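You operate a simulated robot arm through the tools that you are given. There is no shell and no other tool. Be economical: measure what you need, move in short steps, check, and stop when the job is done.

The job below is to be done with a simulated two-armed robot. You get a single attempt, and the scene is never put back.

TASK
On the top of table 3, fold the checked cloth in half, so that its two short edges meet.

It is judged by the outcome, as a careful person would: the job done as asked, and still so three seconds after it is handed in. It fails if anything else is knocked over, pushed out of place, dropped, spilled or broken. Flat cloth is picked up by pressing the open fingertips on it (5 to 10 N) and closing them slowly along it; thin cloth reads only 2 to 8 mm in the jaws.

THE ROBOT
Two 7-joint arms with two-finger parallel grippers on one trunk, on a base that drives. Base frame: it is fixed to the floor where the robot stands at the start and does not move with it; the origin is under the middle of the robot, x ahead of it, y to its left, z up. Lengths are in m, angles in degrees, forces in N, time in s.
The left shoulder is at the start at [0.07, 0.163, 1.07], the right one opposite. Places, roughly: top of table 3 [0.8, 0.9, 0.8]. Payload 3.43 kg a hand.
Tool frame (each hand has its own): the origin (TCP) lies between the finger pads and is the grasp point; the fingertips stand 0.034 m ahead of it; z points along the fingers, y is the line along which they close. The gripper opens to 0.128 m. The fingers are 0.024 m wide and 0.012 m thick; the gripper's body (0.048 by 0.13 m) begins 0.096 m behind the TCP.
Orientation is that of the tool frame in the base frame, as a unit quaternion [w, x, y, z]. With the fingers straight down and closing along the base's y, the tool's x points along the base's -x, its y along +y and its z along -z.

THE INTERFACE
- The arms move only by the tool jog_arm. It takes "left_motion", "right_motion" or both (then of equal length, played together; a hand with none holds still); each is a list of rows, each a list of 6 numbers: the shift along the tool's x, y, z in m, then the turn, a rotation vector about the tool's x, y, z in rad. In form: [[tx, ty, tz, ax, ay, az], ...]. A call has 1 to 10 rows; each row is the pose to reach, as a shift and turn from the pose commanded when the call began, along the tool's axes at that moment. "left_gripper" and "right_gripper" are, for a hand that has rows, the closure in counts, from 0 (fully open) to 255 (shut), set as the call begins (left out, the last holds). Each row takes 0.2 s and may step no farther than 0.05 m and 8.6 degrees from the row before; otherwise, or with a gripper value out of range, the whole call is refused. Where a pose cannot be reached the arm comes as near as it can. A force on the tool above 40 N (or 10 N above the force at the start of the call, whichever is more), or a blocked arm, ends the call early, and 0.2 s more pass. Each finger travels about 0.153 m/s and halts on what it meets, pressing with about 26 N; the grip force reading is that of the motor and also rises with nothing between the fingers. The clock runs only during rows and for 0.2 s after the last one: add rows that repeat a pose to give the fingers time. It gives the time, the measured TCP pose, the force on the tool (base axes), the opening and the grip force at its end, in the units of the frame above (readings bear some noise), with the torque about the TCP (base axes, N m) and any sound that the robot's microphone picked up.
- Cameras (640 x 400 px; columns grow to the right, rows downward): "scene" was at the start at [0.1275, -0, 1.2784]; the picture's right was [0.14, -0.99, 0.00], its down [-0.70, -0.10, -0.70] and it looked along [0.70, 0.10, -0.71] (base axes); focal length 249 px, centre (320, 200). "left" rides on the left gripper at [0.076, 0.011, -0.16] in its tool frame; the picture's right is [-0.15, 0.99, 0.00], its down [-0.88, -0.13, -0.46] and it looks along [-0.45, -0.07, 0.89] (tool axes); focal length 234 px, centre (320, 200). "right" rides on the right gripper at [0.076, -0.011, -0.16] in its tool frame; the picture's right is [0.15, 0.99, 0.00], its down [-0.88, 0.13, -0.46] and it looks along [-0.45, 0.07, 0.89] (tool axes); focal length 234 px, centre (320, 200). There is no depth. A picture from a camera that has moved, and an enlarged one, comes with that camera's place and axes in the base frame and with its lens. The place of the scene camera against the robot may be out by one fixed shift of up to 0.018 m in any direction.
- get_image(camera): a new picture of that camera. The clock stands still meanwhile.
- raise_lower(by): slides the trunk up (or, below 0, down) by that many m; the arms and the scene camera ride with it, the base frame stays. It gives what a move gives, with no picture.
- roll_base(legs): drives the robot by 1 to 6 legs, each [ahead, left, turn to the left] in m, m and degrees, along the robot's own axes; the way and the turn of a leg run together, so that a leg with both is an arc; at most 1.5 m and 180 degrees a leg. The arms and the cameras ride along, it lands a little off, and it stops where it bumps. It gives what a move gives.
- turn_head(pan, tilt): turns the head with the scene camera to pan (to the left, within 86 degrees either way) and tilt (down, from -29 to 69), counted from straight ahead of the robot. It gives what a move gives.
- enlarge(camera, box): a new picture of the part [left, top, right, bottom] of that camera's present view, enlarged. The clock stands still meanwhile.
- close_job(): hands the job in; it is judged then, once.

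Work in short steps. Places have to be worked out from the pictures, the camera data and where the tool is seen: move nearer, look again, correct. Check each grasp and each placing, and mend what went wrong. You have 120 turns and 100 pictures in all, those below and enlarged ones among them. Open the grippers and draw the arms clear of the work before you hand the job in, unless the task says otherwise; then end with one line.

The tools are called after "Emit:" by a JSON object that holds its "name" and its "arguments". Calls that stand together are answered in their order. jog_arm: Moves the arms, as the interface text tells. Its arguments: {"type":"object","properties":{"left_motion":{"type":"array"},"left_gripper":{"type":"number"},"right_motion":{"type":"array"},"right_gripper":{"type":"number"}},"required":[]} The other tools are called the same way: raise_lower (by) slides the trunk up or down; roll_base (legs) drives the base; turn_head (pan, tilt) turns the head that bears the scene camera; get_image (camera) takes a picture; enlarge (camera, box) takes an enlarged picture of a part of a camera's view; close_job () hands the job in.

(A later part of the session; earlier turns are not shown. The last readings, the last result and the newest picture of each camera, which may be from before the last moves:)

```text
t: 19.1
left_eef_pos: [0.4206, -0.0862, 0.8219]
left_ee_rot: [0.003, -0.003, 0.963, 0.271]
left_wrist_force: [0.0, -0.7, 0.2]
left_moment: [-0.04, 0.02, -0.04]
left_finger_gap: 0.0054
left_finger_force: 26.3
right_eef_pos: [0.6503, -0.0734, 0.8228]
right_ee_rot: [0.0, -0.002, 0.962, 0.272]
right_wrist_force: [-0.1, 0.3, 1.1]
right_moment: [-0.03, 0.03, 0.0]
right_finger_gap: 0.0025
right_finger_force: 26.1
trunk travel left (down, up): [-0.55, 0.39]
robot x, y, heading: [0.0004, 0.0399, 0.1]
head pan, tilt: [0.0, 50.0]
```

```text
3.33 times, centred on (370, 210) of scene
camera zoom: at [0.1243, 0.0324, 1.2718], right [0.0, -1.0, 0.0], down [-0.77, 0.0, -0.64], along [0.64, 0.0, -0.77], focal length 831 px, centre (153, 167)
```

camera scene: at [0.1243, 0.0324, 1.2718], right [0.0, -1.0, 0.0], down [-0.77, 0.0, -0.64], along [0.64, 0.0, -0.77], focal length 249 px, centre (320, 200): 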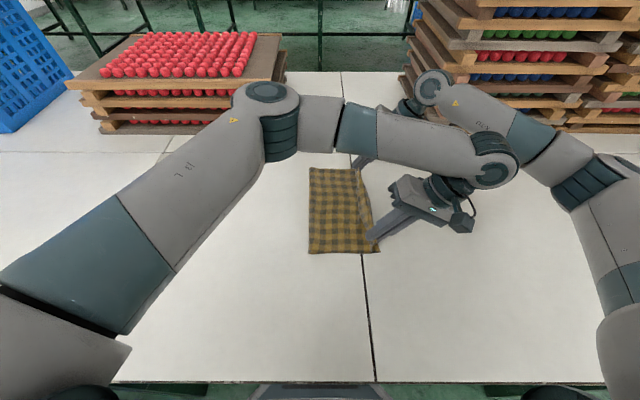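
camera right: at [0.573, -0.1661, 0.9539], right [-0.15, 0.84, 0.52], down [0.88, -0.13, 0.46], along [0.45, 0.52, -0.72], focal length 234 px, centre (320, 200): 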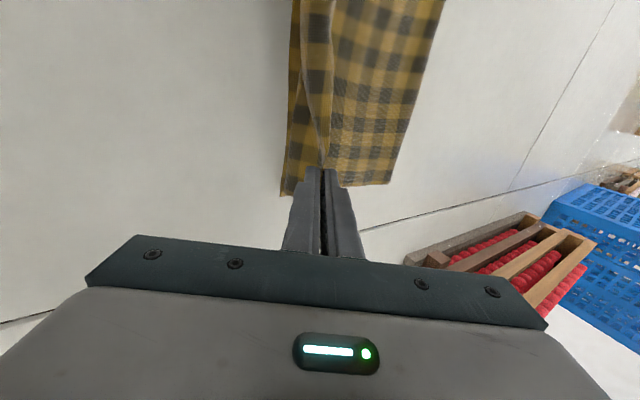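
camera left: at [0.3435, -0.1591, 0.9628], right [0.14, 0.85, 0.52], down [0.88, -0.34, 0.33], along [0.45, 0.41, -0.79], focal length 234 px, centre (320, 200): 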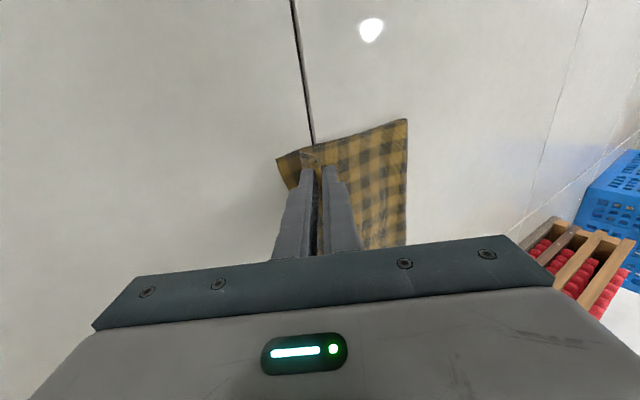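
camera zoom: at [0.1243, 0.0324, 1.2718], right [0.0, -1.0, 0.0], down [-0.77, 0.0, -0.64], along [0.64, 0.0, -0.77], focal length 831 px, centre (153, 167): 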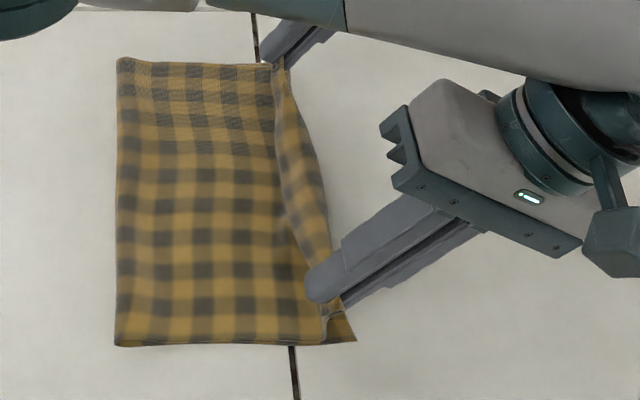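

The last ~3 cm of cloth rises almost vertically from a turn line into the fingers. I draw both hands −y past the bottom edge and lower, so that strip lays out flat pointing −y before I fine-align.

Emit:
{"name": "jog_arm", "arguments": {"left_motion": [[0, -0.017, -0.01, 0, 0, 0], [0, -0.034, -0.016, 0, 0, 0], [0, -0.042, -0.01, 0, 0, 0], [0, -0.0457, -0.0058, 0, 0, 0], [0, -0.0457, -0.0058, 0, 0, 0]], "right_motion": [[0, -0.015, -0.009, 0, 0, 0], [0, -0.03, -0.014, 0, 0, 0], [0, -0.038, -0.008, 0, 0, 0], [0, -0.0415, -0.0032, 0, 0, 0], [0, -0.0415, -0.0032, 0, 0, 0]]}}

Emit:
{"name": "enlarge", "arguments": {"camera": "left", "box": [240, 100, 432, 220]}}

Emit:
{"name": "enlarge", "arguments": {"camera": "right", "box": [230, 100, 422, 220]}}

Emit:
{"name": "enlarge", "arguments": {"camera": "scene", "box": [290, 150, 450, 270]}}

```text
t: 20.4
left_eef_pos: [0.4197, -0.1286, 0.8037]
left_ee_rot: [0.002, -0.003, 0.963, 0.27]
left_wrist_force: [-0.4, -0.4, -1.0]
left_moment: [-0.01, 0.02, 0.01]
left_finger_gap: 0.0055
left_finger_force: 25.9
right_eef_pos: [0.6512, -0.1099, 0.8054]
right_ee_rot: [0.002, 0.0, 0.962, 0.273]
right_wrist_force: [0.1, -0.7, -0.3]
right_moment: [-0.02, -0.01, -0.02]
right_finger_gap: 0.0025
right_finger_force: 25.8
trunk travel left (down, up): [-0.55, 0.39]
robot x, y, heading: [0.0001, 0.0422, 0.2]
head pan, tilt: [0.0, 50.0]
```

```text
3.33 times, centred on (336, 160) of left
camera zoom: at [0.343, -0.2027, 0.945], right [0.14, 0.85, 0.52], down [0.88, -0.35, 0.33], along [0.45, 0.41, -0.79], focal length 781 px, centre (267, 333)
```

zoom: 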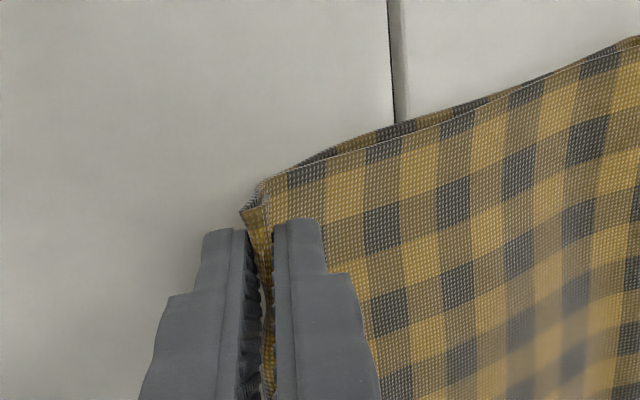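

```text
3.33 times, centred on (326, 160) of right
camera zoom: at [0.5749, -0.2034, 0.9359], right [-0.15, 0.84, 0.52], down [0.88, -0.13, 0.46], along [0.45, 0.52, -0.72], focal length 781 px, centre (300, 333)
```

zoom: 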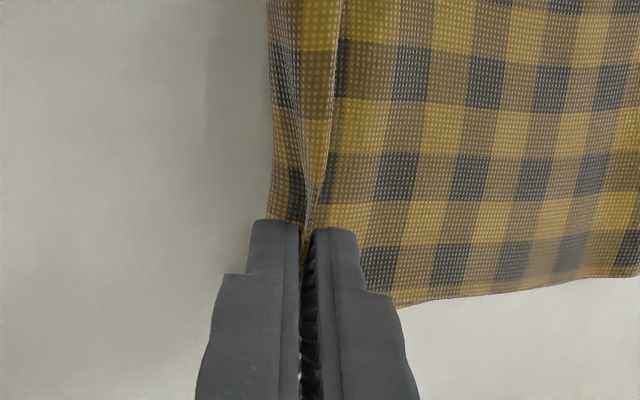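

```text
3.33 times, centred on (370, 210) of scene
camera zoom: at [0.1244, 0.031, 1.2718], right [0.0, -1.0, 0.0], down [-0.77, 0.0, -0.64], along [0.64, 0.0, -0.77], focal length 831 px, centre (153, 167)
```

zoom: 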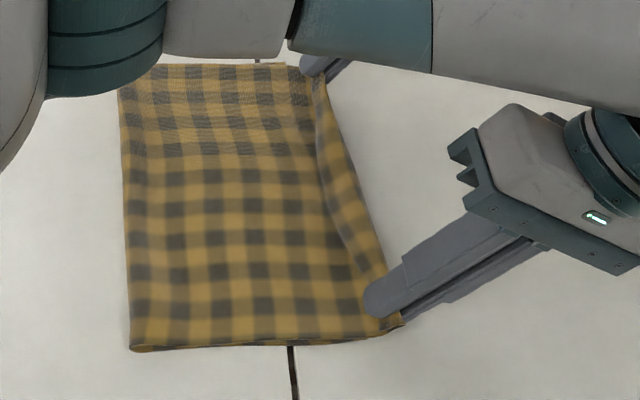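

The strip is now laid out, and the top edge overshoots the bottom one by about 2–3 cm. I push both hands slowly back +y by 2.2 cm at low height, so the slack rolls the fold line outward.

Emit:
{"name": "jog_arm", "arguments": {"left_motion": [[0, 0.005, 0.003, 0, 0, 0], [0, 0.01, 0.006, 0, 0, 0], [0, 0.014, 0.009, 0, 0, 0], [0, 0.018, 0.0125, 0, 0, 0], [0, 0.018, 0.0125, 0, 0, 0]], "right_motion": [[0, 0.005, 0.003, 0, 0, 0], [0, 0.01, 0.006, 0, 0, 0], [0, 0.014, 0.009, 0, 0, 0], [0, 0.018, 0.0125, 0, 0, 0], [0, 0.018, 0.0125, 0, 0, 0]]}}

Emit:
{"name": "get_image", "arguments": {"camera": "left"}}

Emit:
{"name": "enlarge", "arguments": {"camera": "right", "box": [230, 100, 422, 220]}}

Emit:
{"name": "enlarge", "arguments": {"camera": "scene", "box": [290, 150, 450, 270]}}

```text
t: 21.6
left_eef_pos: [0.4203, -0.1082, 0.8026]
left_ee_rot: [0.003, -0.003, 0.963, 0.269]
left_wrist_force: [-0.3, -0.8, 0.5]
left_moment: [0.0, -0.01, 0.01]
left_finger_gap: 0.0052
left_finger_force: 26.4
right_eef_pos: [0.6517, -0.0872, 0.8042]
right_ee_rot: [0.002, -0.001, 0.962, 0.272]
right_wrist_force: [-0.5, 0.2, -0.1]
right_moment: [-0.02, 0.01, -0.05]
right_finger_gap: 0.0025
right_finger_force: 26.0
trunk travel left (down, up): [-0.55, 0.39]
robot x, y, heading: [-0.0005, 0.037, 0.2]
head pan, tilt: [0.0, 50.0]
```

```text
60 pictures are left
camera left: at [0.3428, -0.1813, 0.944], right [0.14, 0.85, 0.52], down [0.88, -0.35, 0.33], along [0.45, 0.41, -0.79], focal length 234 px, centre (320, 200)
```

left: 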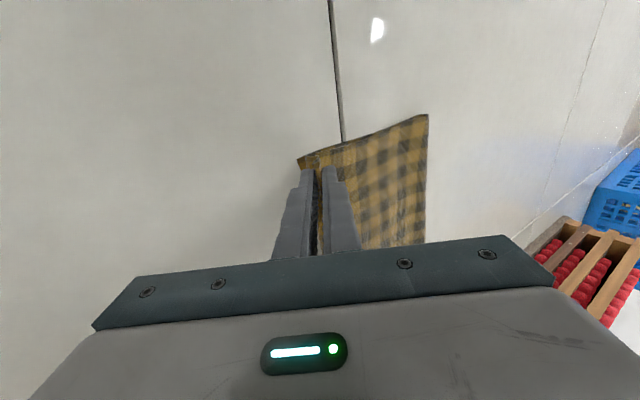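

```text
3.33 times, centred on (326, 160) of right
camera zoom: at [0.5746, -0.1808, 0.9346], right [-0.15, 0.84, 0.52], down [0.88, -0.13, 0.46], along [0.45, 0.52, -0.72], focal length 781 px, centre (300, 333)
```

zoom: 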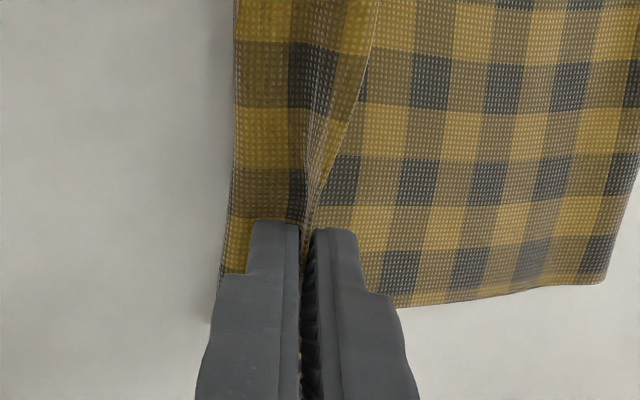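

```text
3.33 times, centred on (370, 210) of scene
camera zoom: at [0.1242, 0.0307, 1.2718], right [0.0, -1.0, 0.0], down [-0.77, 0.0, -0.64], along [0.64, 0.0, -0.77], focal length 831 px, centre (153, 167)
```

zoom: 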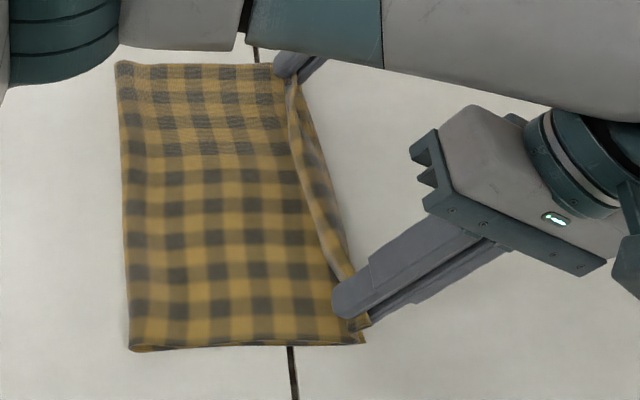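

The slack folded the strip back up instead of rolling the fold outward, and the fold needs to sit about 1.5 cm further +y. I lift the edge back, set it down further in from the slack side, then draw it −y to lay it flat up to the bottom edge.

Emit:
{"name": "jog_arm", "arguments": {"left_motion": [[0, 0.039, -0.0348, 0, 0, 0], [0, 0.069, -0.0457, 0, 0, 0], [0, 0.0872, -0.0463, 0, 0, 0], [0, 0.0872, -0.0463, 0, 0, 0], [0, 0.0756, -0.0123, 0, 0, 0], [0, 0.0606, 0.016, 0, 0, 0], [0, 0.047, 0.0145, 0, 0, 0], [0, 0.033, 0.0132, 0, 0, 0], [0, 0.0171, 0.0105, 0, 0, 0], [0, 0.0171, 0.0105, 0, 0, 0]], "right_motion": [[0, 0.039, -0.0348, 0, 0, 0], [0, 0.069, -0.0457, 0, 0, 0], [0, 0.0872, -0.0463, 0, 0, 0], [0, 0.0872, -0.0463, 0, 0, 0], [0, 0.0756, -0.0123, 0, 0, 0], [0, 0.0606, 0.016, 0, 0, 0], [0, 0.047, 0.0145, 0, 0, 0], [0, 0.033, 0.0132, 0, 0, 0], [0, 0.0171, 0.0105, 0, 0, 0], [0, 0.0171, 0.0105, 0, 0, 0]]}}

Emit:
{"name": "get_image", "arguments": {"camera": "left"}}

Emit:
{"name": "get_image", "arguments": {"camera": "right"}}

Emit:
{"name": "enlarge", "arguments": {"camera": "scene", "box": [290, 150, 450, 270]}}

```text
refused: row 1 steps farther than a row can; nothing moved
```

```text
57 pictures are left
camera left: at [0.3428, -0.1813, 0.944], right [0.14, 0.85, 0.52], down [0.88, -0.35, 0.33], along [0.45, 0.41, -0.79], focal length 234 px, centre (320, 200)
```

left: 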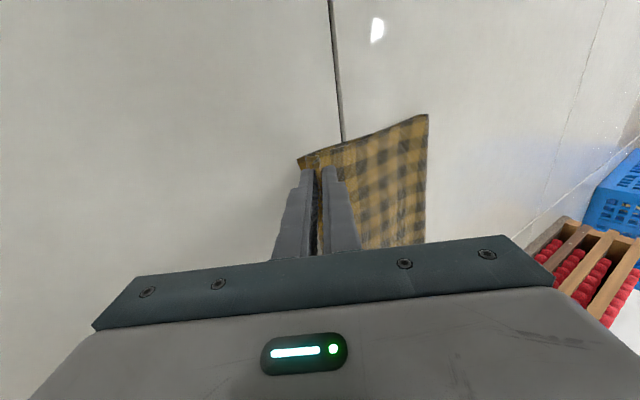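

```text
56 pictures are left
camera right: at [0.5746, -0.1808, 0.9346], right [-0.15, 0.84, 0.52], down [0.88, -0.13, 0.46], along [0.45, 0.52, -0.72], focal length 234 px, centre (320, 200)
```

right: 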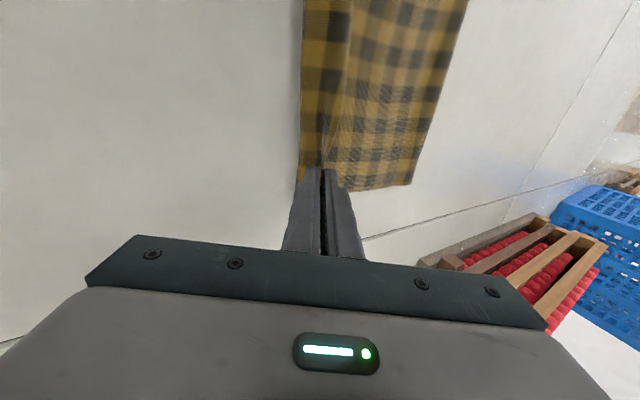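

```text
3.33 times, centred on (370, 210) of scene
camera zoom: at [0.1242, 0.0307, 1.2718], right [0.0, -1.0, 0.0], down [-0.77, 0.0, -0.64], along [0.64, 0.0, -0.77], focal length 831 px, centre (153, 167)
```

zoom: 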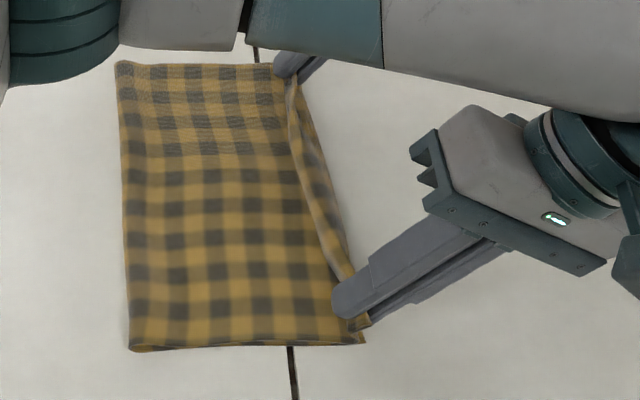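

The first step was 5.2 cm and was refused, so nothing moved. I shorten it and repeat.

Emit:
{"name": "jog_arm", "arguments": {"left_motion": [[0, 0.034, -0.031, 0, 0, 0], [0, 0.069, -0.0457, 0, 0, 0], [0, 0.0872, -0.0463, 0, 0, 0], [0, 0.0872, -0.0463, 0, 0, 0], [0, 0.0756, -0.0123, 0, 0, 0], [0, 0.0606, 0.016, 0, 0, 0], [0, 0.047, 0.0145, 0, 0, 0], [0, 0.033, 0.0132, 0, 0, 0], [0, 0.0171, 0.0105, 0, 0, 0], [0, 0.0171, 0.0105, 0, 0, 0]], "right_motion": [[0, 0.034, -0.031, 0, 0, 0], [0, 0.069, -0.0457, 0, 0, 0], [0, 0.0872, -0.0463, 0, 0, 0], [0, 0.0872, -0.0463, 0, 0, 0], [0, 0.0756, -0.0123, 0, 0, 0], [0, 0.0606, 0.016, 0, 0, 0], [0, 0.047, 0.0145, 0, 0, 0], [0, 0.033, 0.0132, 0, 0, 0], [0, 0.0171, 0.0105, 0, 0, 0], [0, 0.0171, 0.0105, 0, 0, 0]]}}

Emit:
{"name": "get_image", "arguments": {"camera": "left"}}

Emit:
{"name": "get_image", "arguments": {"camera": "right"}}

Emit:
{"name": "enlarge", "arguments": {"camera": "scene", "box": [290, 150, 450, 270]}}

```text
t: 23.8
left_eef_pos: [0.4183, -0.0863, 0.8026]
left_ee_rot: [0.002, -0.003, 0.963, 0.27]
left_wrist_force: [-0.4, -0.2, -0.1]
left_moment: [-0.04, -0.02, -0.04]
left_finger_gap: 0.0052
left_finger_force: 26.0
right_eef_pos: [0.6514, -0.0653, 0.8047]
right_ee_rot: [0.002, -0.001, 0.962, 0.271]
right_wrist_force: [0.0, 0.4, 0.2]
right_moment: [-0.03, -0.01, 0.02]
right_finger_gap: 0.0024
right_finger_force: 25.7
trunk travel left (down, up): [-0.55, 0.39]
robot x, y, heading: [-0.0012, 0.038, 0.2]
head pan, tilt: [0.0, 50.0]
```

```text
54 pictures are left
camera left: at [0.3422, -0.1593, 0.9431], right [0.14, 0.85, 0.51], down [0.88, -0.34, 0.33], along [0.45, 0.41, -0.79], focal length 234 px, centre (320, 200)
```

left: 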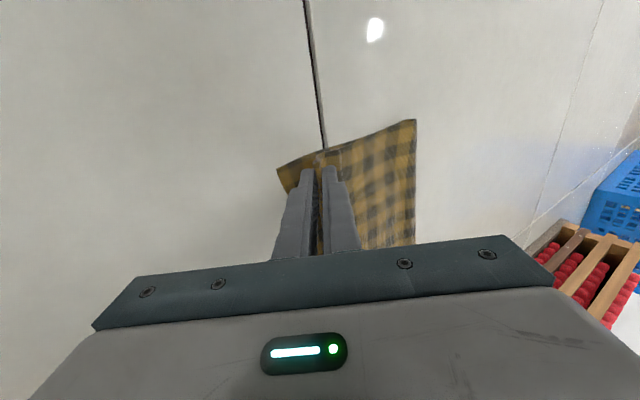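

```text
53 pictures are left
camera right: at [0.5757, -0.1593, 0.9352], right [-0.15, 0.84, 0.52], down [0.88, -0.13, 0.46], along [0.45, 0.52, -0.72], focal length 234 px, centre (320, 200)
```

right: 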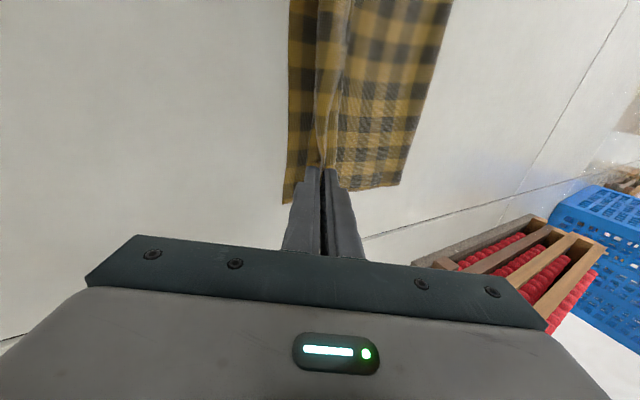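

```text
3.33 times, centred on (370, 210) of scene
camera zoom: at [0.1245, 0.0317, 1.2717], right [0.0, -1.0, 0.0], down [-0.77, 0.0, -0.64], along [0.64, 0.0, -0.77], focal length 831 px, centre (153, 167)
```

zoom: 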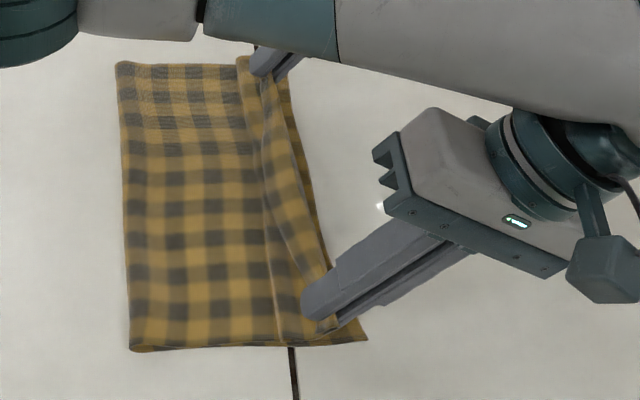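

The bottom layer is peeking out beyond the held edge now. I zoom in to understand the strip near the fingers.

Emit:
{"name": "enlarge", "arguments": {"camera": "left", "box": [260, 100, 436, 210]}}

Emit:
{"name": "enlarge", "arguments": {"camera": "right", "box": [260, 0, 470, 200]}}

```text
3.64 times, centred on (348, 155) of left
camera zoom: at [0.3422, -0.1593, 0.9431], right [0.14, 0.85, 0.51], down [0.88, -0.34, 0.33], along [0.45, 0.41, -0.79], focal length 852 px, centre (218, 364)
```

zoom: 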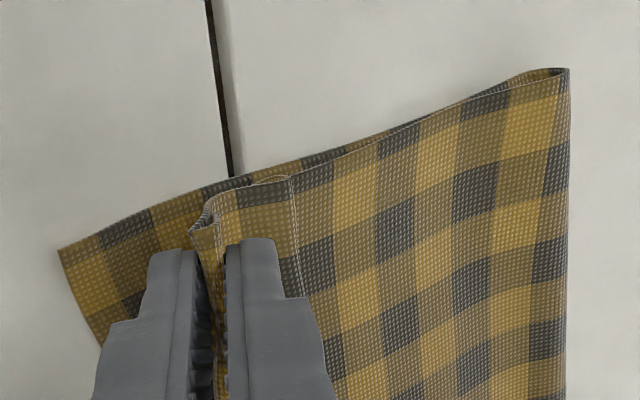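

```text
2.00 times, centred on (365, 100) of right
camera zoom: at [0.5757, -0.1593, 0.9352], right [-0.15, 0.84, 0.52], down [0.88, -0.13, 0.46], along [0.45, 0.52, -0.72], focal length 468 px, centre (230, 400)
```

zoom: 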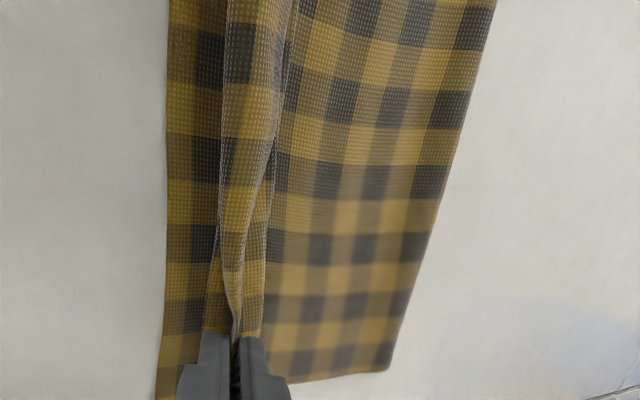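

The pads appear to hold a gather of about 4 cm of edge, which explains the missing length. I raise slightly, release both hands and withdraw along the finger axis to see how the edge really lies.

Emit:
{"name": "jog_arm", "arguments": {"left_motion": [[0, 0.003, -0.005, 0, 0, 0], [0, 0.003, -0.005, 0, 0, 0]], "right_motion": [[0, 0.003, -0.005, 0, 0, 0], [0, 0.003, -0.005, 0, 0, 0]], "left_gripper": 200, "right_gripper": 200}}

Emit:
{"name": "enlarge", "arguments": {"camera": "left", "box": [260, 100, 436, 210]}}

Emit:
{"name": "enlarge", "arguments": {"camera": "scene", "box": [290, 150, 450, 270]}}

```text
t: 24.4
left_eef_pos: [0.4189, -0.086, 0.8093]
left_ee_rot: [0.002, -0.002, 0.963, 0.27]
left_wrist_force: [-0.9, 0.5, -1.0]
left_moment: [0.03, 0.01, 0.01]
left_finger_gap: 0.0275
left_finger_force: 0.1
right_eef_pos: [0.6521, -0.0654, 0.8105]
right_ee_rot: [0.002, 0.0, 0.962, 0.273]
right_wrist_force: [0.0, 0.1, 0.0]
right_moment: [-0.01, 0.0, -0.02]
right_finger_gap: 0.0278
right_finger_force: 0.1
trunk travel left (down, up): [-0.55, 0.39]
robot x, y, heading: [0.0015, 0.0404, 0.2]
head pan, tilt: [0.0, 50.0]
```

```text
3.64 times, centred on (348, 155) of left
camera zoom: at [0.3422, -0.1601, 0.9494], right [0.14, 0.85, 0.52], down [0.88, -0.35, 0.33], along [0.45, 0.41, -0.79], focal length 852 px, centre (218, 364)
```

zoom: 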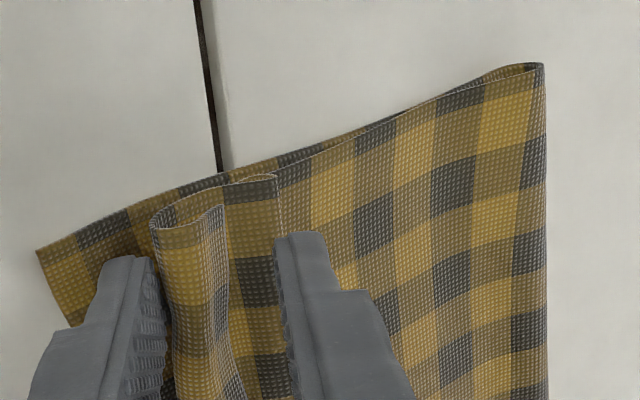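

```text
3.33 times, centred on (370, 210) of scene
camera zoom: at [0.1245, 0.0307, 1.2717], right [0.0, -1.0, 0.0], down [-0.77, 0.0, -0.64], along [0.64, 0.0, -0.77], focal length 831 px, centre (153, 167)
```

zoom: 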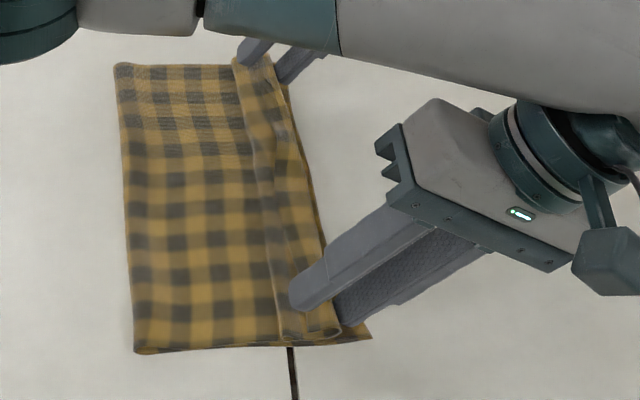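

Released: a lip of about 2 cm is curled back over the top layer. I withdraw both hands along their fingers and see how it relaxes.

Emit:
{"name": "jog_arm", "arguments": {"left_motion": [[0, 0, -0.03, 0, 0, 0], [0, 0, -0.07, 0, 0, 0], [0, 0, -0.11, 0, 0, 0], [0, -0.04, -0.12, 0, 0, 0], [0, -0.04, -0.12, 0, 0, 0]], "right_motion": [[0, 0, -0.03, 0, 0, 0], [0, 0, -0.07, 0, 0, 0], [0, 0, -0.11, 0, 0, 0], [0, -0.04, -0.12, 0, 0, 0], [0, -0.04, -0.12, 0, 0, 0]]}}

Emit:
{"name": "get_image", "arguments": {"camera": "scene"}}

Emit:
{"name": "get_image", "arguments": {"camera": "left"}}

```text
t: 25.6
left_eef_pos: [0.4196, -0.1314, 0.8978]
left_ee_rot: [0.002, -0.002, 0.963, 0.269]
left_wrist_force: [-0.2, 0.6, 0.1]
left_moment: [-0.03, -0.02, -0.02]
left_finger_gap: 0.0277
left_finger_force: 0.0
left hand out of reach, approached as far as the arm can: row 3, 4, 5
right_eef_pos: [0.6533, -0.163, 0.8895]
right_ee_rot: [0.002, -0.002, 0.963, 0.271]
right_wrist_force: [-0.9, 0.3, 0.5]
right_moment: [-0.01, 0.04, -0.02]
right_finger_gap: 0.0278
right_finger_force: 0.0
trunk travel left (down, up): [-0.55, 0.39]
robot x, y, heading: [0.0022, 0.0426, 0.1]
head pan, tilt: [0.0, 50.0]
```

```text
47 pictures are left
camera scene: at [0.124, 0.0319, 1.2718], right [0.0, -1.0, 0.0], down [-0.77, 0.0, -0.64], along [0.64, 0.0, -0.77], focal length 249 px, centre (320, 200)
```

scene: 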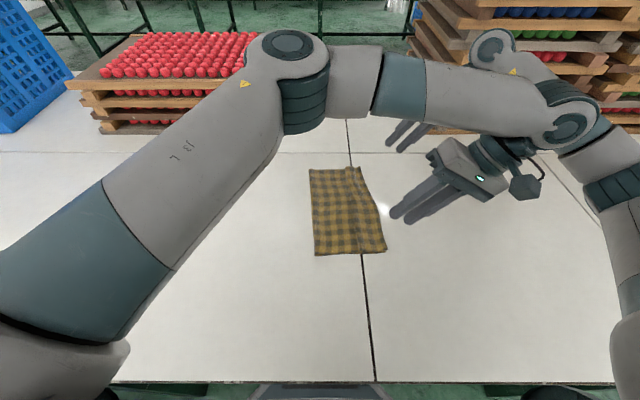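

```text
46 pictures are left
camera left: at [0.3433, -0.2043, 1.0393], right [0.14, 0.85, 0.51], down [0.88, -0.34, 0.33], along [0.45, 0.41, -0.79], focal length 234 px, centre (320, 200)
```

left: 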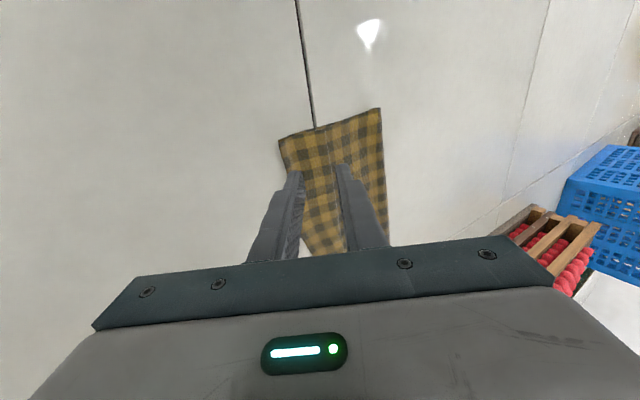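

The lip seems to have opened out. I enlarge both views.

Emit:
{"name": "enlarge", "arguments": {"camera": "scene", "box": [290, 155, 410, 265]}}

Emit:
{"name": "enlarge", "arguments": {"camera": "left", "box": [260, 95, 404, 185]}}

Emit:
{"name": "get_image", "arguments": {"camera": "right"}}

```text
3.64 times, centred on (350, 210) of scene
camera zoom: at [0.124, 0.0319, 1.2718], right [0.0, -1.0, 0.0], down [-0.77, 0.0, -0.64], along [0.64, 0.0, -0.77], focal length 907 px, centre (211, 164)
```

zoom: 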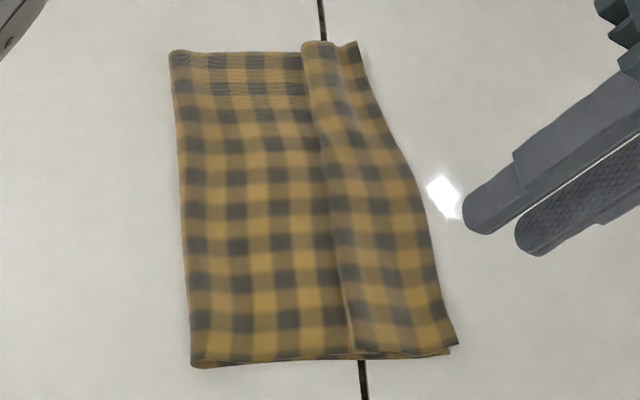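

```text
4.44 times, centred on (332, 140) of left
camera zoom: at [0.3433, -0.2043, 1.0393], right [0.14, 0.85, 0.51], down [0.88, -0.34, 0.33], along [0.45, 0.41, -0.79], focal length 1041 px, centre (267, 467)
```

zoom: 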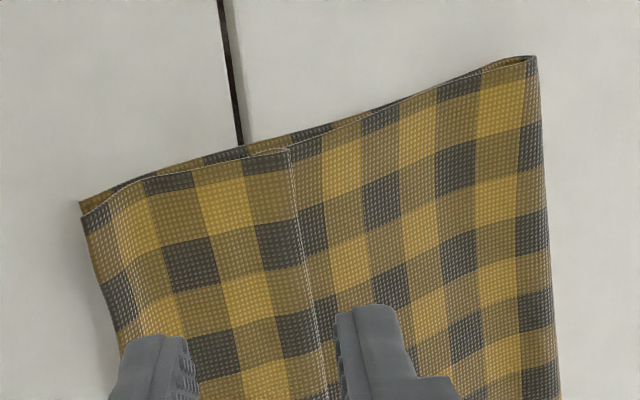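

```text
43 pictures are left
camera right: at [0.5765, -0.2555, 1.0211], right [-0.15, 0.84, 0.52], down [0.88, -0.13, 0.46], along [0.45, 0.52, -0.72], focal length 234 px, centre (320, 200)
```

right: 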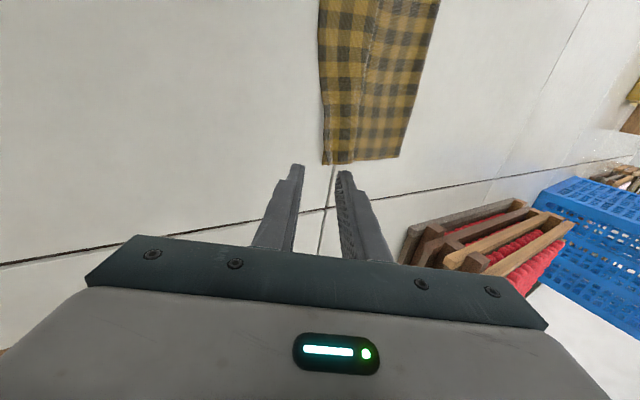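

Now I can read it. The released lip opened out, and the top edge lies on the bottom edge at y≈−0.105. A narrow N-shaped pleat is left in the top layer at y≈−0.04, about 3.5 cm of slack, because the fold line is about 1.7 cm too far right.

My plan is to pin the meeting edges with the right hand, fingers spread along x. The left hand then strokes the top layer toward +y to work the pleat out into the fold. I reorient the hands first.

Emit:
{"name": "jog_arm", "arguments": {"left_motion": [[0, 0.03, -0.02, 0, 0, 0], [0, 0.065, -0.02, 0.1, 0, 0], [0, 0.1, -0.01, 0.2, 0, 0], [0, 0.13, 0.01, 0.3, 0, 0], [0, 0.159, 0.027, 0.4, 0, 0], [0, 0.159, 0.027, 0.5, 0, 0], [0, 0.159, 0.027, 0.54, 0, 0], [0, 0.159, 0.027, 0.54, 0, 0], [0, 0.159, 0.027, 0.54, 0, 0], [0, 0.159, 0.027, 0.54, 0, 0]], "right_motion": [[0, 0, -0.02, 0, 0, -0.14], [0, 0, -0.03, 0, 0, -0.28], [0, 0, -0.03, 0, 0, -0.42], [0, 0, -0.03, 0, 0, -0.56], [0, 0, -0.03, 0, 0, -0.7], [0, 0, -0.03, 0, 0, -0.84], [0, 0, -0.03, 0, 0, -0.98], [0, 0, -0.03, 0, 0, -1.12], [0, 0, -0.03, 0, 0, -1.26], [0, 0, -0.03, 0, 0, -1.4]]}}

Emit:
{"name": "get_image", "arguments": {"camera": "scene"}}

```text
t: 27.8
left_eef_pos: [0.42, 0.0202, 0.9597]
left_ee_rot: [0.003, -0.002, 1.0, 0.0]
left_wrist_force: [-0.8, 0.8, 0.0]
left_moment: [-0.03, 0.01, -0.03]
left_finger_gap: 0.0276
left_finger_force: 0.0
right_eef_pos: [0.5768, -0.0408, 0.9595]
right_ee_rot: [0.18, -0.527, 0.816, 0.151]
right_wrist_force: [-0.6, 0.8, 0.0]
right_moment: [-0.05, -0.04, -0.05]
right_finger_gap: 0.0277
right_finger_force: 0.0
right hand out of reach, approached as far as the arm can: row 5, 6, 7, 8, 9, 10
trunk travel left (down, up): [-0.55, 0.39]
robot x, y, heading: [0.0003, 0.042, 0.1]
head pan, tilt: [0.0, 50.0]
```

```text
42 pictures are left
camera scene: at [0.1224, 0.0356, 1.2719], right [0.0, -1.0, 0.0], down [-0.77, 0.0, -0.64], along [0.64, 0.0, -0.77], focal length 249 px, centre (320, 200)
```

scene: 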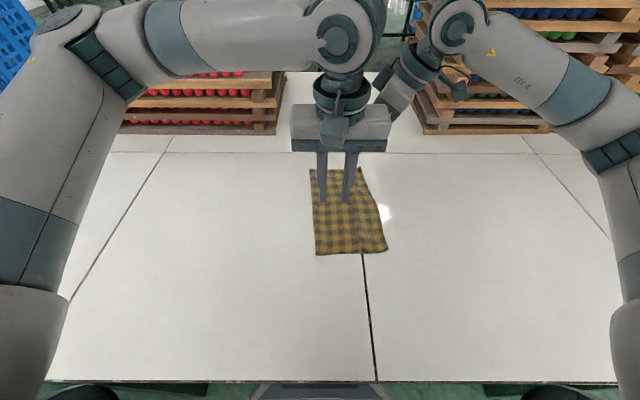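

The right wrist can't turn that way, so I turn it back.

Emit:
{"name": "jog_arm", "arguments": {"right_motion": [[0, 0, 0, 0, 0, 0.14], [0, 0, 0, 0, 0, 0.28], [0, 0, 0, 0, 0, 0.42], [0, 0, 0, 0, 0, 0.56], [0, 0, 0, 0, 0, 0.7], [0, 0, 0, 0, 0, 0.84], [0, 0, 0, 0, 0, 0.98], [0, 0, 0, 0, 0, 1.12], [0, 0, 0, 0, 0, 1.26], [0, 0, 0, 0, 0, 1.4]]}}

```text
t: 29.9
left_eef_pos: [0.4213, 0.0183, 0.9585]
left_ee_rot: [0.002, -0.001, 1.0, 0.003]
left_wrist_force: [0.5, 0.5, 0.4]
left_moment: [-0.01, -0.04, 0.02]
left_finger_gap: 0.0276
left_finger_force: 0.0
right_eef_pos: [0.5723, -0.0424, 0.9634]
right_ee_rot: [0.038, 0.123, 0.964, 0.233]
right_wrist_force: [-0.3, -0.5, 0.0]
right_moment: [0.03, -0.03, -0.01]
right_finger_gap: 0.0277
right_finger_force: 0.0
trunk travel left (down, up): [-0.55, 0.39]
robot x, y, heading: [0.0031, 0.0436, -0.1]
head pan, tilt: [0.0, 50.0]
```

The commanded pose got reset to the measured one, and the right hand now sits slightly yawed the other way. I try turning both hands in the positive sense instead, moving the right hand back to −y and the left to +y.

Emit:
{"name": "jog_arm", "arguments": {"left_motion": [[0, 0.02, 0, 0, 0, 0.14], [0, 0.04, 0, 0, 0, 0.28], [0, 0.05, 0, 0, 0, 0.42], [0, 0.05, 0, 0, 0, 0.56], [0, 0.05, 0, 0, 0, 0.7]], "right_motion": [[-0.005, -0.015, -0.015, 0, 0, 0.14], [-0.01, -0.03, -0.027, 0, 0, 0.28], [-0.015, -0.045, -0.04, 0, 0, 0.42], [-0.0207, -0.0597, -0.053, 0, 0, 0.56], [-0.0207, -0.0597, -0.053, 0, 0, 0.7]]}}

```text
t: 31.1
left_eef_pos: [0.4224, 0.069, 0.9597]
left_ee_rot: [0.002, 0.342, 0.94, 0.005]
left_wrist_force: [-0.4, 0.3, -0.2]
left_moment: [0.04, 0.04, -0.04]
left_finger_gap: 0.0275
left_finger_force: 0.0
right_eef_pos: [0.5739, -0.1217, 0.9837]
right_ee_rot: [-0.045, 0.447, 0.863, 0.231]
right_wrist_force: [0.7, 0.3, -0.6]
right_moment: [0.0, -0.01, -0.01]
right_finger_gap: 0.0274
right_finger_force: 0.1
trunk travel left (down, up): [-0.55, 0.39]
robot x, y, heading: [0.001, 0.041, 0.3]
head pan, tilt: [0.0, 50.0]
```

Both turn fine this way. I finish the rotation and open the fingers wide, so each hand presses at two points along x.

Emit:
{"name": "jog_arm", "arguments": {"left_motion": [[0, 0, 0, 0, 0, 0.125], [0, 0, 0, 0, 0, 0.25], [0, 0, 0, 0, 0, 0.375], [0, 0, 0, 0, 0, 0.5], [0, 0, 0, 0, 0, 0.625], [0, 0, 0, 0, 0, 0.75], [0, 0, 0, 0, 0, 0.87]], "right_motion": [[0, 0, 0, 0, 0, 0.1], [0, 0, 0, 0, 0, 0.2], [0, 0, 0, 0, 0, 0.3], [0, 0, 0, 0, 0, 0.4], [0, 0, 0, 0, 0, 0.5], [0, 0, 0, 0, 0, 0.6], [0, 0, 0, 0, 0, 0.67]], "left_gripper": 0, "right_gripper": 0}}

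Emit:
{"name": "get_image", "arguments": {"camera": "scene"}}

Emit:
{"name": "get_image", "arguments": {"camera": "right"}}

Emit:
{"name": "get_image", "arguments": {"camera": "left"}}

```text
t: 32.8
left_eef_pos: [0.4218, 0.0684, 0.9594]
left_ee_rot: [-0.001, 0.706, 0.708, 0.005]
left_wrist_force: [-0.1, 0.2, 0.3]
left_moment: [0.0, 0.01, 0.02]
left_finger_gap: 0.1281
left_finger_force: 0.0
right_eef_pos: [0.572, -0.1218, 0.9833]
right_ee_rot: [-0.119, 0.706, 0.667, 0.205]
right_wrist_force: [0.4, 0.2, 0.2]
right_moment: [-0.03, 0.0, 0.0]
right_finger_gap: 0.1281
right_finger_force: 0.1
trunk travel left (down, up): [-0.55, 0.39]
robot x, y, heading: [-0.0014, 0.0382, 0.1]
head pan, tilt: [0.0, 50.0]
```

```text
41 pictures are left
camera scene: at [0.1244, 0.031, 1.2718], right [0.0, -1.0, 0.0], down [-0.77, 0.0, -0.64], along [0.64, 0.0, -0.77], focal length 249 px, centre (320, 200)
```

scene: 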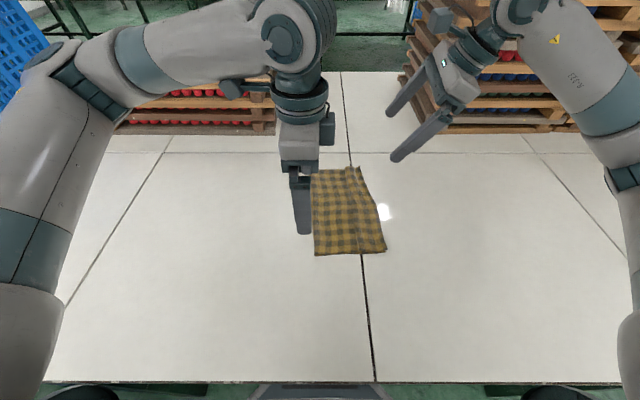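

```text
40 pictures are left
camera right: at [0.5423, -0.1235, 1.1585], right [0.98, 0.05, 0.17], down [0.05, -1.0, 0.03], along [0.17, -0.02, -0.98], focal length 234 px, centre (320, 200)
```

right: 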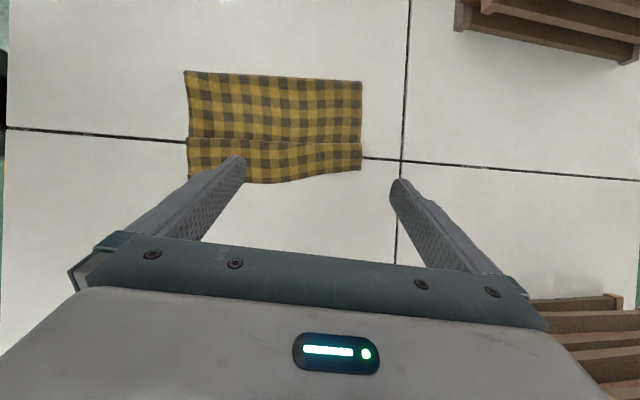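

```text
39 pictures are left
camera left: at [0.4314, 0.1436, 1.1191], right [0.99, -0.14, 0.0], down [-0.13, -0.88, 0.45], along [-0.06, -0.45, -0.89], focal length 234 px, centre (320, 200)
```

left: 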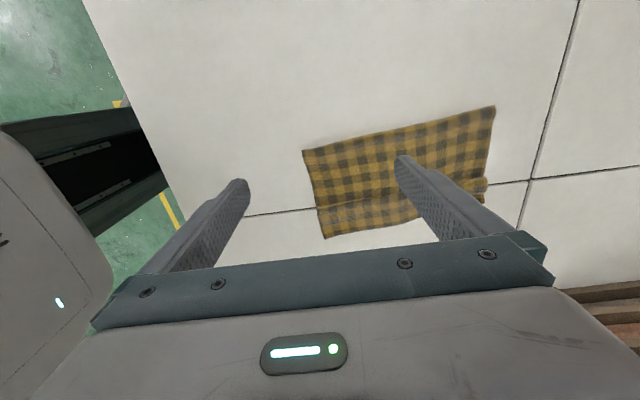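

This gives a good overhead view. I enlarge it to measure the edges and pleat precisely.

Emit:
{"name": "enlarge", "arguments": {"camera": "right", "box": [170, 55, 380, 195]}}

```text
2.86 times, centred on (275, 125) of right
camera zoom: at [0.5423, -0.1235, 1.1585], right [0.98, 0.05, 0.17], down [0.05, -1.0, 0.03], along [0.17, -0.02, -0.98], focal length 669 px, centre (449, 414)
```

zoom: 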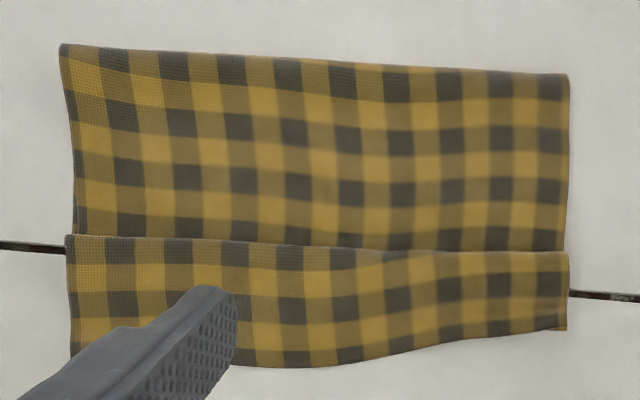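

Measured: fold line y≈0.056–0.077, pleat y≈−0.045 to −0.029, edges y≈−0.11 near to −0.08 far. I bring the right hand (levelled) above the edges at y≈−0.085 and the left hand above y≈0.04, both centred at x≈0.53.

Emit:
{"name": "jog_arm", "arguments": {"left_motion": [[-0.006, 0.025, 0.02, 0, 0, 0], [-0.012, 0.05, 0.04, 0, 0, 0], [-0.018, 0.075, 0.06, 0, 0, 0], [-0.024, 0.1, 0.08, 0, 0, 0], [-0.03, 0.11, 0.1, 0, 0, 0], [-0.03, 0.11, 0.1, 0, 0, 0]], "right_motion": [[-0.0111, -0.0121, 0.03, 0.06, 0, 0], [-0.0222, -0.0243, 0.06, 0.118, 0, 0], [-0.0332, -0.0364, 0.09, 0.118, 0, 0], [-0.0443, -0.0486, 0.12, 0.118, 0, 0], [-0.0554, -0.0607, 0.1504, 0.118, 0, 0], [-0.0554, -0.0607, 0.1504, 0.118, 0, 0]]}}

Emit:
{"name": "get_image", "arguments": {"camera": "scene"}}

Emit:
{"name": "get_image", "arguments": {"camera": "right"}}

Emit:
{"name": "get_image", "arguments": {"camera": "left"}}

```text
t: 34.1
left_eef_pos: [0.5317, 0.0421, 0.8593]
left_ee_rot: [-0.001, 0.705, 0.709, 0.004]
left_wrist_force: [0.1, 0.6, -0.2]
left_moment: [-0.02, 0.0, -0.04]
left_finger_gap: 0.1279
left_finger_force: 0.0
right_eef_pos: [0.5267, -0.1009, 0.8185]
right_ee_rot: [-0.158, 0.696, 0.681, 0.165]
right_wrist_force: [0.4, -1.0, 0.6]
right_moment: [0.0, -0.01, 0.01]
right_finger_gap: 0.128
right_finger_force: 0.2
trunk travel left (down, up): [-0.55, 0.39]
robot x, y, heading: [-0.0038, 0.043, -0.1]
head pan, tilt: [0.0, 50.0]
```

```text
37 pictures are left
camera scene: at [0.1241, 0.0312, 1.2718], right [0.0, -1.0, 0.0], down [-0.77, 0.0, -0.64], along [0.64, 0.0, -0.77], focal length 249 px, centre (320, 200)
```

scene: 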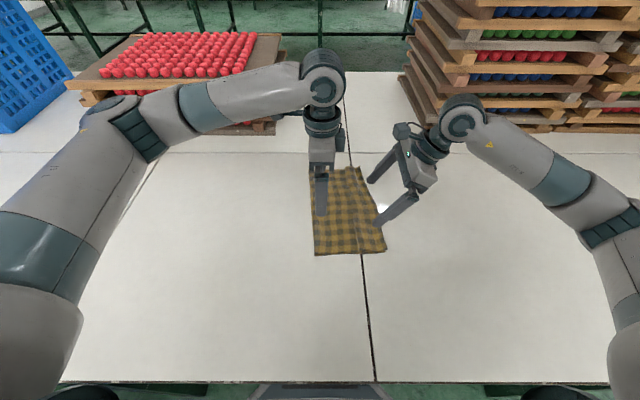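

```text
36 pictures are left
camera right: at [0.5163, -0.1051, 0.9958], right [0.99, 0.11, 0.07], down [0.11, -0.99, 0.02], along [0.07, -0.01, -1.0], focal length 234 px, centre (320, 200)
```

right: 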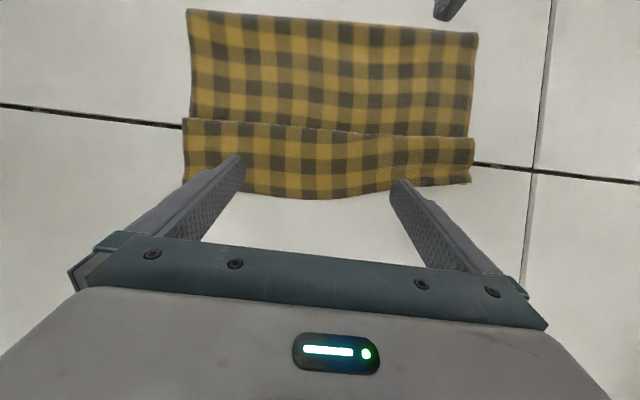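

```text
35 pictures are left
camera left: at [0.5408, 0.1162, 1.0198], right [0.99, -0.14, 0.01], down [-0.13, -0.88, 0.45], along [-0.06, -0.45, -0.89], focal length 234 px, centre (320, 200)
```

left: 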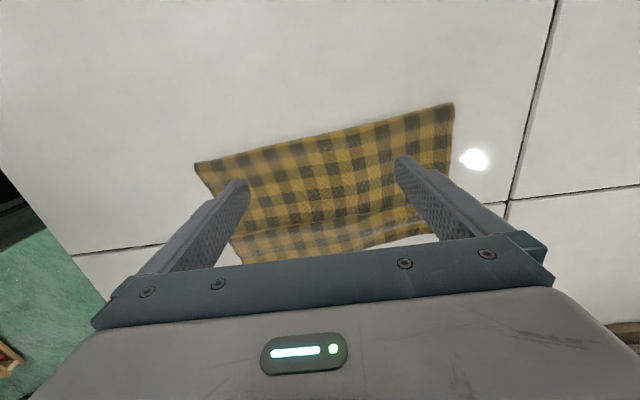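

The right fingertips are 2.8 cm above the strip. I lower both close to contact, with the left moved to y≈0.02.

Emit:
{"name": "jog_arm", "arguments": {"left_motion": [[-0.01, 0, 0.03, 0, 0, 0], [-0.02, 0, 0.053, 0, 0, 0], [-0.02, 0, 0.053, 0, 0, 0]], "right_motion": [[-0.005, 0, 0.01, 0, 0, 0], [-0.0105, 0, 0.021, 0, 0, 0], [-0.0105, 0, 0.021, 0, 0, 0]]}}

```text
t: 35.0
left_eef_pos: [0.5332, 0.018, 0.8056]
left_ee_rot: [0.001, 0.705, 0.709, 0.005]
left_wrist_force: [0.0, -0.1, 0.1]
left_moment: [0.01, 0.01, 0.0]
left_finger_gap: 0.1277
left_finger_force: 0.0
right_eef_pos: [0.5289, -0.1008, 0.797]
right_ee_rot: [-0.16, 0.696, 0.68, 0.166]
right_wrist_force: [1.5, -3.8, 22.8]
right_moment: [0.05, 1.5, 0.23]
right_finger_gap: 0.1274
right_finger_force: 0.0
trunk travel left (down, up): [-0.55, 0.39]
robot x, y, heading: [0.0011, 0.0423, 0.2]
head pan, tilt: [0.0, 50.0]
```

The right presses with its near finger only (moment +1.5 N·m). I level it slightly and bring the left down to touch.

Emit:
{"name": "jog_arm", "arguments": {"left_motion": [[0, 0, 0.004, 0, 0, 0], [0, 0, 0.008, 0, 0, 0], [0, 0, 0.008, 0, 0, 0]], "right_motion": [[0, 0, -0.001, 0.015, 0, 0], [0, 0, -0.002, 0.03, 0, 0], [0, 0, -0.002, 0.03, 0, 0]]}}

```text
t: 35.8
left_eef_pos: [0.5325, 0.0191, 0.7985]
left_ee_rot: [0.0, 0.705, 0.709, 0.005]
left_wrist_force: [-0.9, -0.4, 0.2]
left_moment: [-0.02, -0.04, 0.02]
left_finger_gap: 0.1279
left_finger_force: 0.1
right_eef_pos: [0.5283, -0.1028, 0.797]
right_ee_rot: [-0.169, 0.694, 0.682, 0.156]
right_wrist_force: [-0.6, -0.4, 13.9]
right_moment: [0.07, -0.89, 0.17]
right_finger_gap: 0.1275
right_finger_force: 0.1
trunk travel left (down, up): [-0.55, 0.39]
robot x, y, heading: [-0.0017, 0.0429, 0.2]
head pan, tilt: [0.0, 50.0]
```

The right now leans on the far finger, so I take half the turn back. The left goes down 2.5 mm more.

Emit:
{"name": "jog_arm", "arguments": {"left_motion": [[0, 0, 0.0015, 0, 0, 0], [0, 0, 0.003, 0, 0, 0], [0, 0, 0.003, 0, 0, 0]], "right_motion": [[0, 0, 0, -0.008, 0, 0], [0, 0, 0, -0.013, 0, 0], [0, 0, 0, -0.013, 0, 0]]}}

```text
t: 36.5
left_eef_pos: [0.5331, 0.021, 0.7968]
left_ee_rot: [0.0, 0.706, 0.708, 0.004]
left_wrist_force: [-1.5, -1.2, 15.2]
left_moment: [-0.09, 1.1, 0.08]
left_finger_gap: 0.1281
left_finger_force: 0.1
right_eef_pos: [0.5285, -0.1025, 0.7962]
right_ee_rot: [-0.165, 0.696, 0.681, 0.159]
right_wrist_force: [-1.1, 2.0, 3.5]
right_moment: [0.21, -0.14, 0.12]
right_finger_gap: 0.1279
right_finger_force: 0.1
trunk travel left (down, up): [-0.55, 0.39]
robot x, y, heading: [-0.0012, 0.0414, 0.0]
head pan, tilt: [0.0, 50.0]
```

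The right is balanced at 3.5 N, so I add about 1.5 mm of press for pinning. The left rests on its near finger, so I level it and ease off.

Emit:
{"name": "jog_arm", "arguments": {"left_motion": [[0, 0, -0.0008, 0.012, 0, 0], [0, 0, -0.0008, 0.012, 0, 0]], "right_motion": [[0, 0, 0.0015, 0, 0, 0], [0, 0, 0.0015, 0, 0, 0]]}}

```text
t: 37.1
left_eef_pos: [0.5324, 0.0201, 0.7955]
left_ee_rot: [-0.004, 0.705, 0.709, 0.001]
left_wrist_force: [1.0, 0.8, 3.9]
left_moment: [0.0, -0.28, 0.03]
left_finger_gap: 0.1281
left_finger_force: 0.0
right_eef_pos: [0.5295, -0.1028, 0.7969]
right_ee_rot: [-0.164, 0.696, 0.681, 0.16]
right_wrist_force: [-3.9, -7.0, 13.9]
right_moment: [-0.11, -0.02, -0.26]
right_finger_gap: 0.1266
right_finger_force: 0.0
trunk travel left (down, up): [-0.55, 0.39]
robot x, y, heading: [0.0022, 0.0406, 0.0]
head pan, tilt: [0.0, 50.0]
```

The left is at 3.9 N and near balanced, the right pins at 14 N. Now I stroke the left slowly +y by 3.5 cm and watch.

Emit:
{"name": "jog_arm", "arguments": {"left_motion": [[0.005, 0, 0.0003, 0, 0, 0], [0.01, 0, 0.0003, 0, 0, 0], [0.015, 0, 0.0003, 0, 0, 0], [0.02, 0, 0.0003, 0, 0, 0], [0.025, 0, 0.0003, 0, 0, 0], [0.03, 0, 0.0003, 0, 0, 0], [0.035, 0, 0.0003, 0, 0, 0]]}}

Emit:
{"name": "get_image", "arguments": {"camera": "left"}}

Emit:
{"name": "get_image", "arguments": {"camera": "right"}}

```text
t: 38.8
left_eef_pos: [0.5317, 0.056, 0.7979]
left_ee_rot: [-0.004, 0.705, 0.709, 0.001]
left_wrist_force: [0.1, 0.6, 0.1]
left_moment: [-0.02, 0.01, -0.05]
left_finger_gap: 0.128
left_finger_force: 0.1
right_eef_pos: [0.5305, -0.1027, 0.7973]
right_ee_rot: [-0.165, 0.694, 0.682, 0.159]
right_wrist_force: [-2.3, -9.5, 19.6]
right_moment: [-0.24, -0.17, -0.39]
right_finger_gap: 0.127
right_finger_force: 0.1
trunk travel left (down, up): [-0.55, 0.39]
robot x, y, heading: [0.0004, 0.0419, 0.2]
head pan, tilt: [0.0, 50.0]
```

```text
34 pictures are left
camera left: at [0.5421, 0.1299, 0.9571], right [0.99, -0.14, -0.01], down [-0.12, -0.88, 0.45], along [-0.07, -0.44, -0.89], focal length 234 px, centre (320, 200)
```

left: 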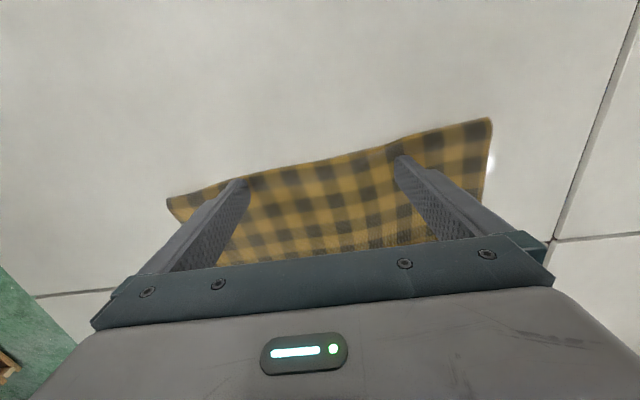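

```text
33 pictures are left
camera right: at [0.5203, -0.1055, 0.974], right [0.99, 0.11, 0.05], down [0.11, -0.99, 0.01], along [0.06, -0.01, -1.0], focal length 234 px, centre (320, 200)
```

right: 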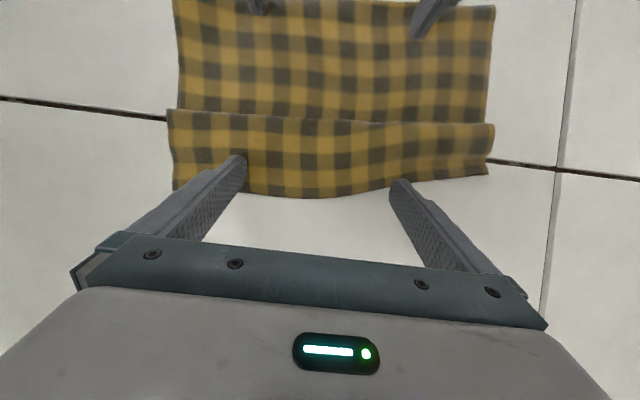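

The left skimmed without load. I go back, press more firmly at y≈0.005, and check the force before stroking.

Emit:
{"name": "jog_arm", "arguments": {"left_motion": [[-0.01, 0, -0.012, 0, 0, 0], [-0.04, 0, -0.012, 0, 0, 0], [-0.05, 0, -0.004, 0, 0, 0], [-0.05, 0, 0.0005, 0, 0, 0], [-0.05, 0, 0.0018, 0, 0, 0], [-0.05, 0, 0.0018, 0, 0, 0]]}}

```text
t: 40.1
left_eef_pos: [0.5335, 0.006, 0.7963]
left_ee_rot: [-0.002, 0.705, 0.709, 0.002]
left_wrist_force: [0.7, 0.5, 24.6]
left_moment: [-0.03, -0.6, 0.11]
left_finger_gap: 0.1281
left_finger_force: 0.1
right_eef_pos: [0.5291, -0.1004, 0.7969]
right_ee_rot: [-0.165, 0.695, 0.682, 0.159]
right_wrist_force: [3.0, -6.7, 14.3]
right_moment: [-0.22, -0.46, -0.46]
right_finger_gap: 0.1281
right_finger_force: 0.1
trunk travel left (down, up): [-0.55, 0.39]
robot x, y, heading: [0.0011, 0.0424, 0.2]
head pan, tilt: [0.0, 50.0]
```

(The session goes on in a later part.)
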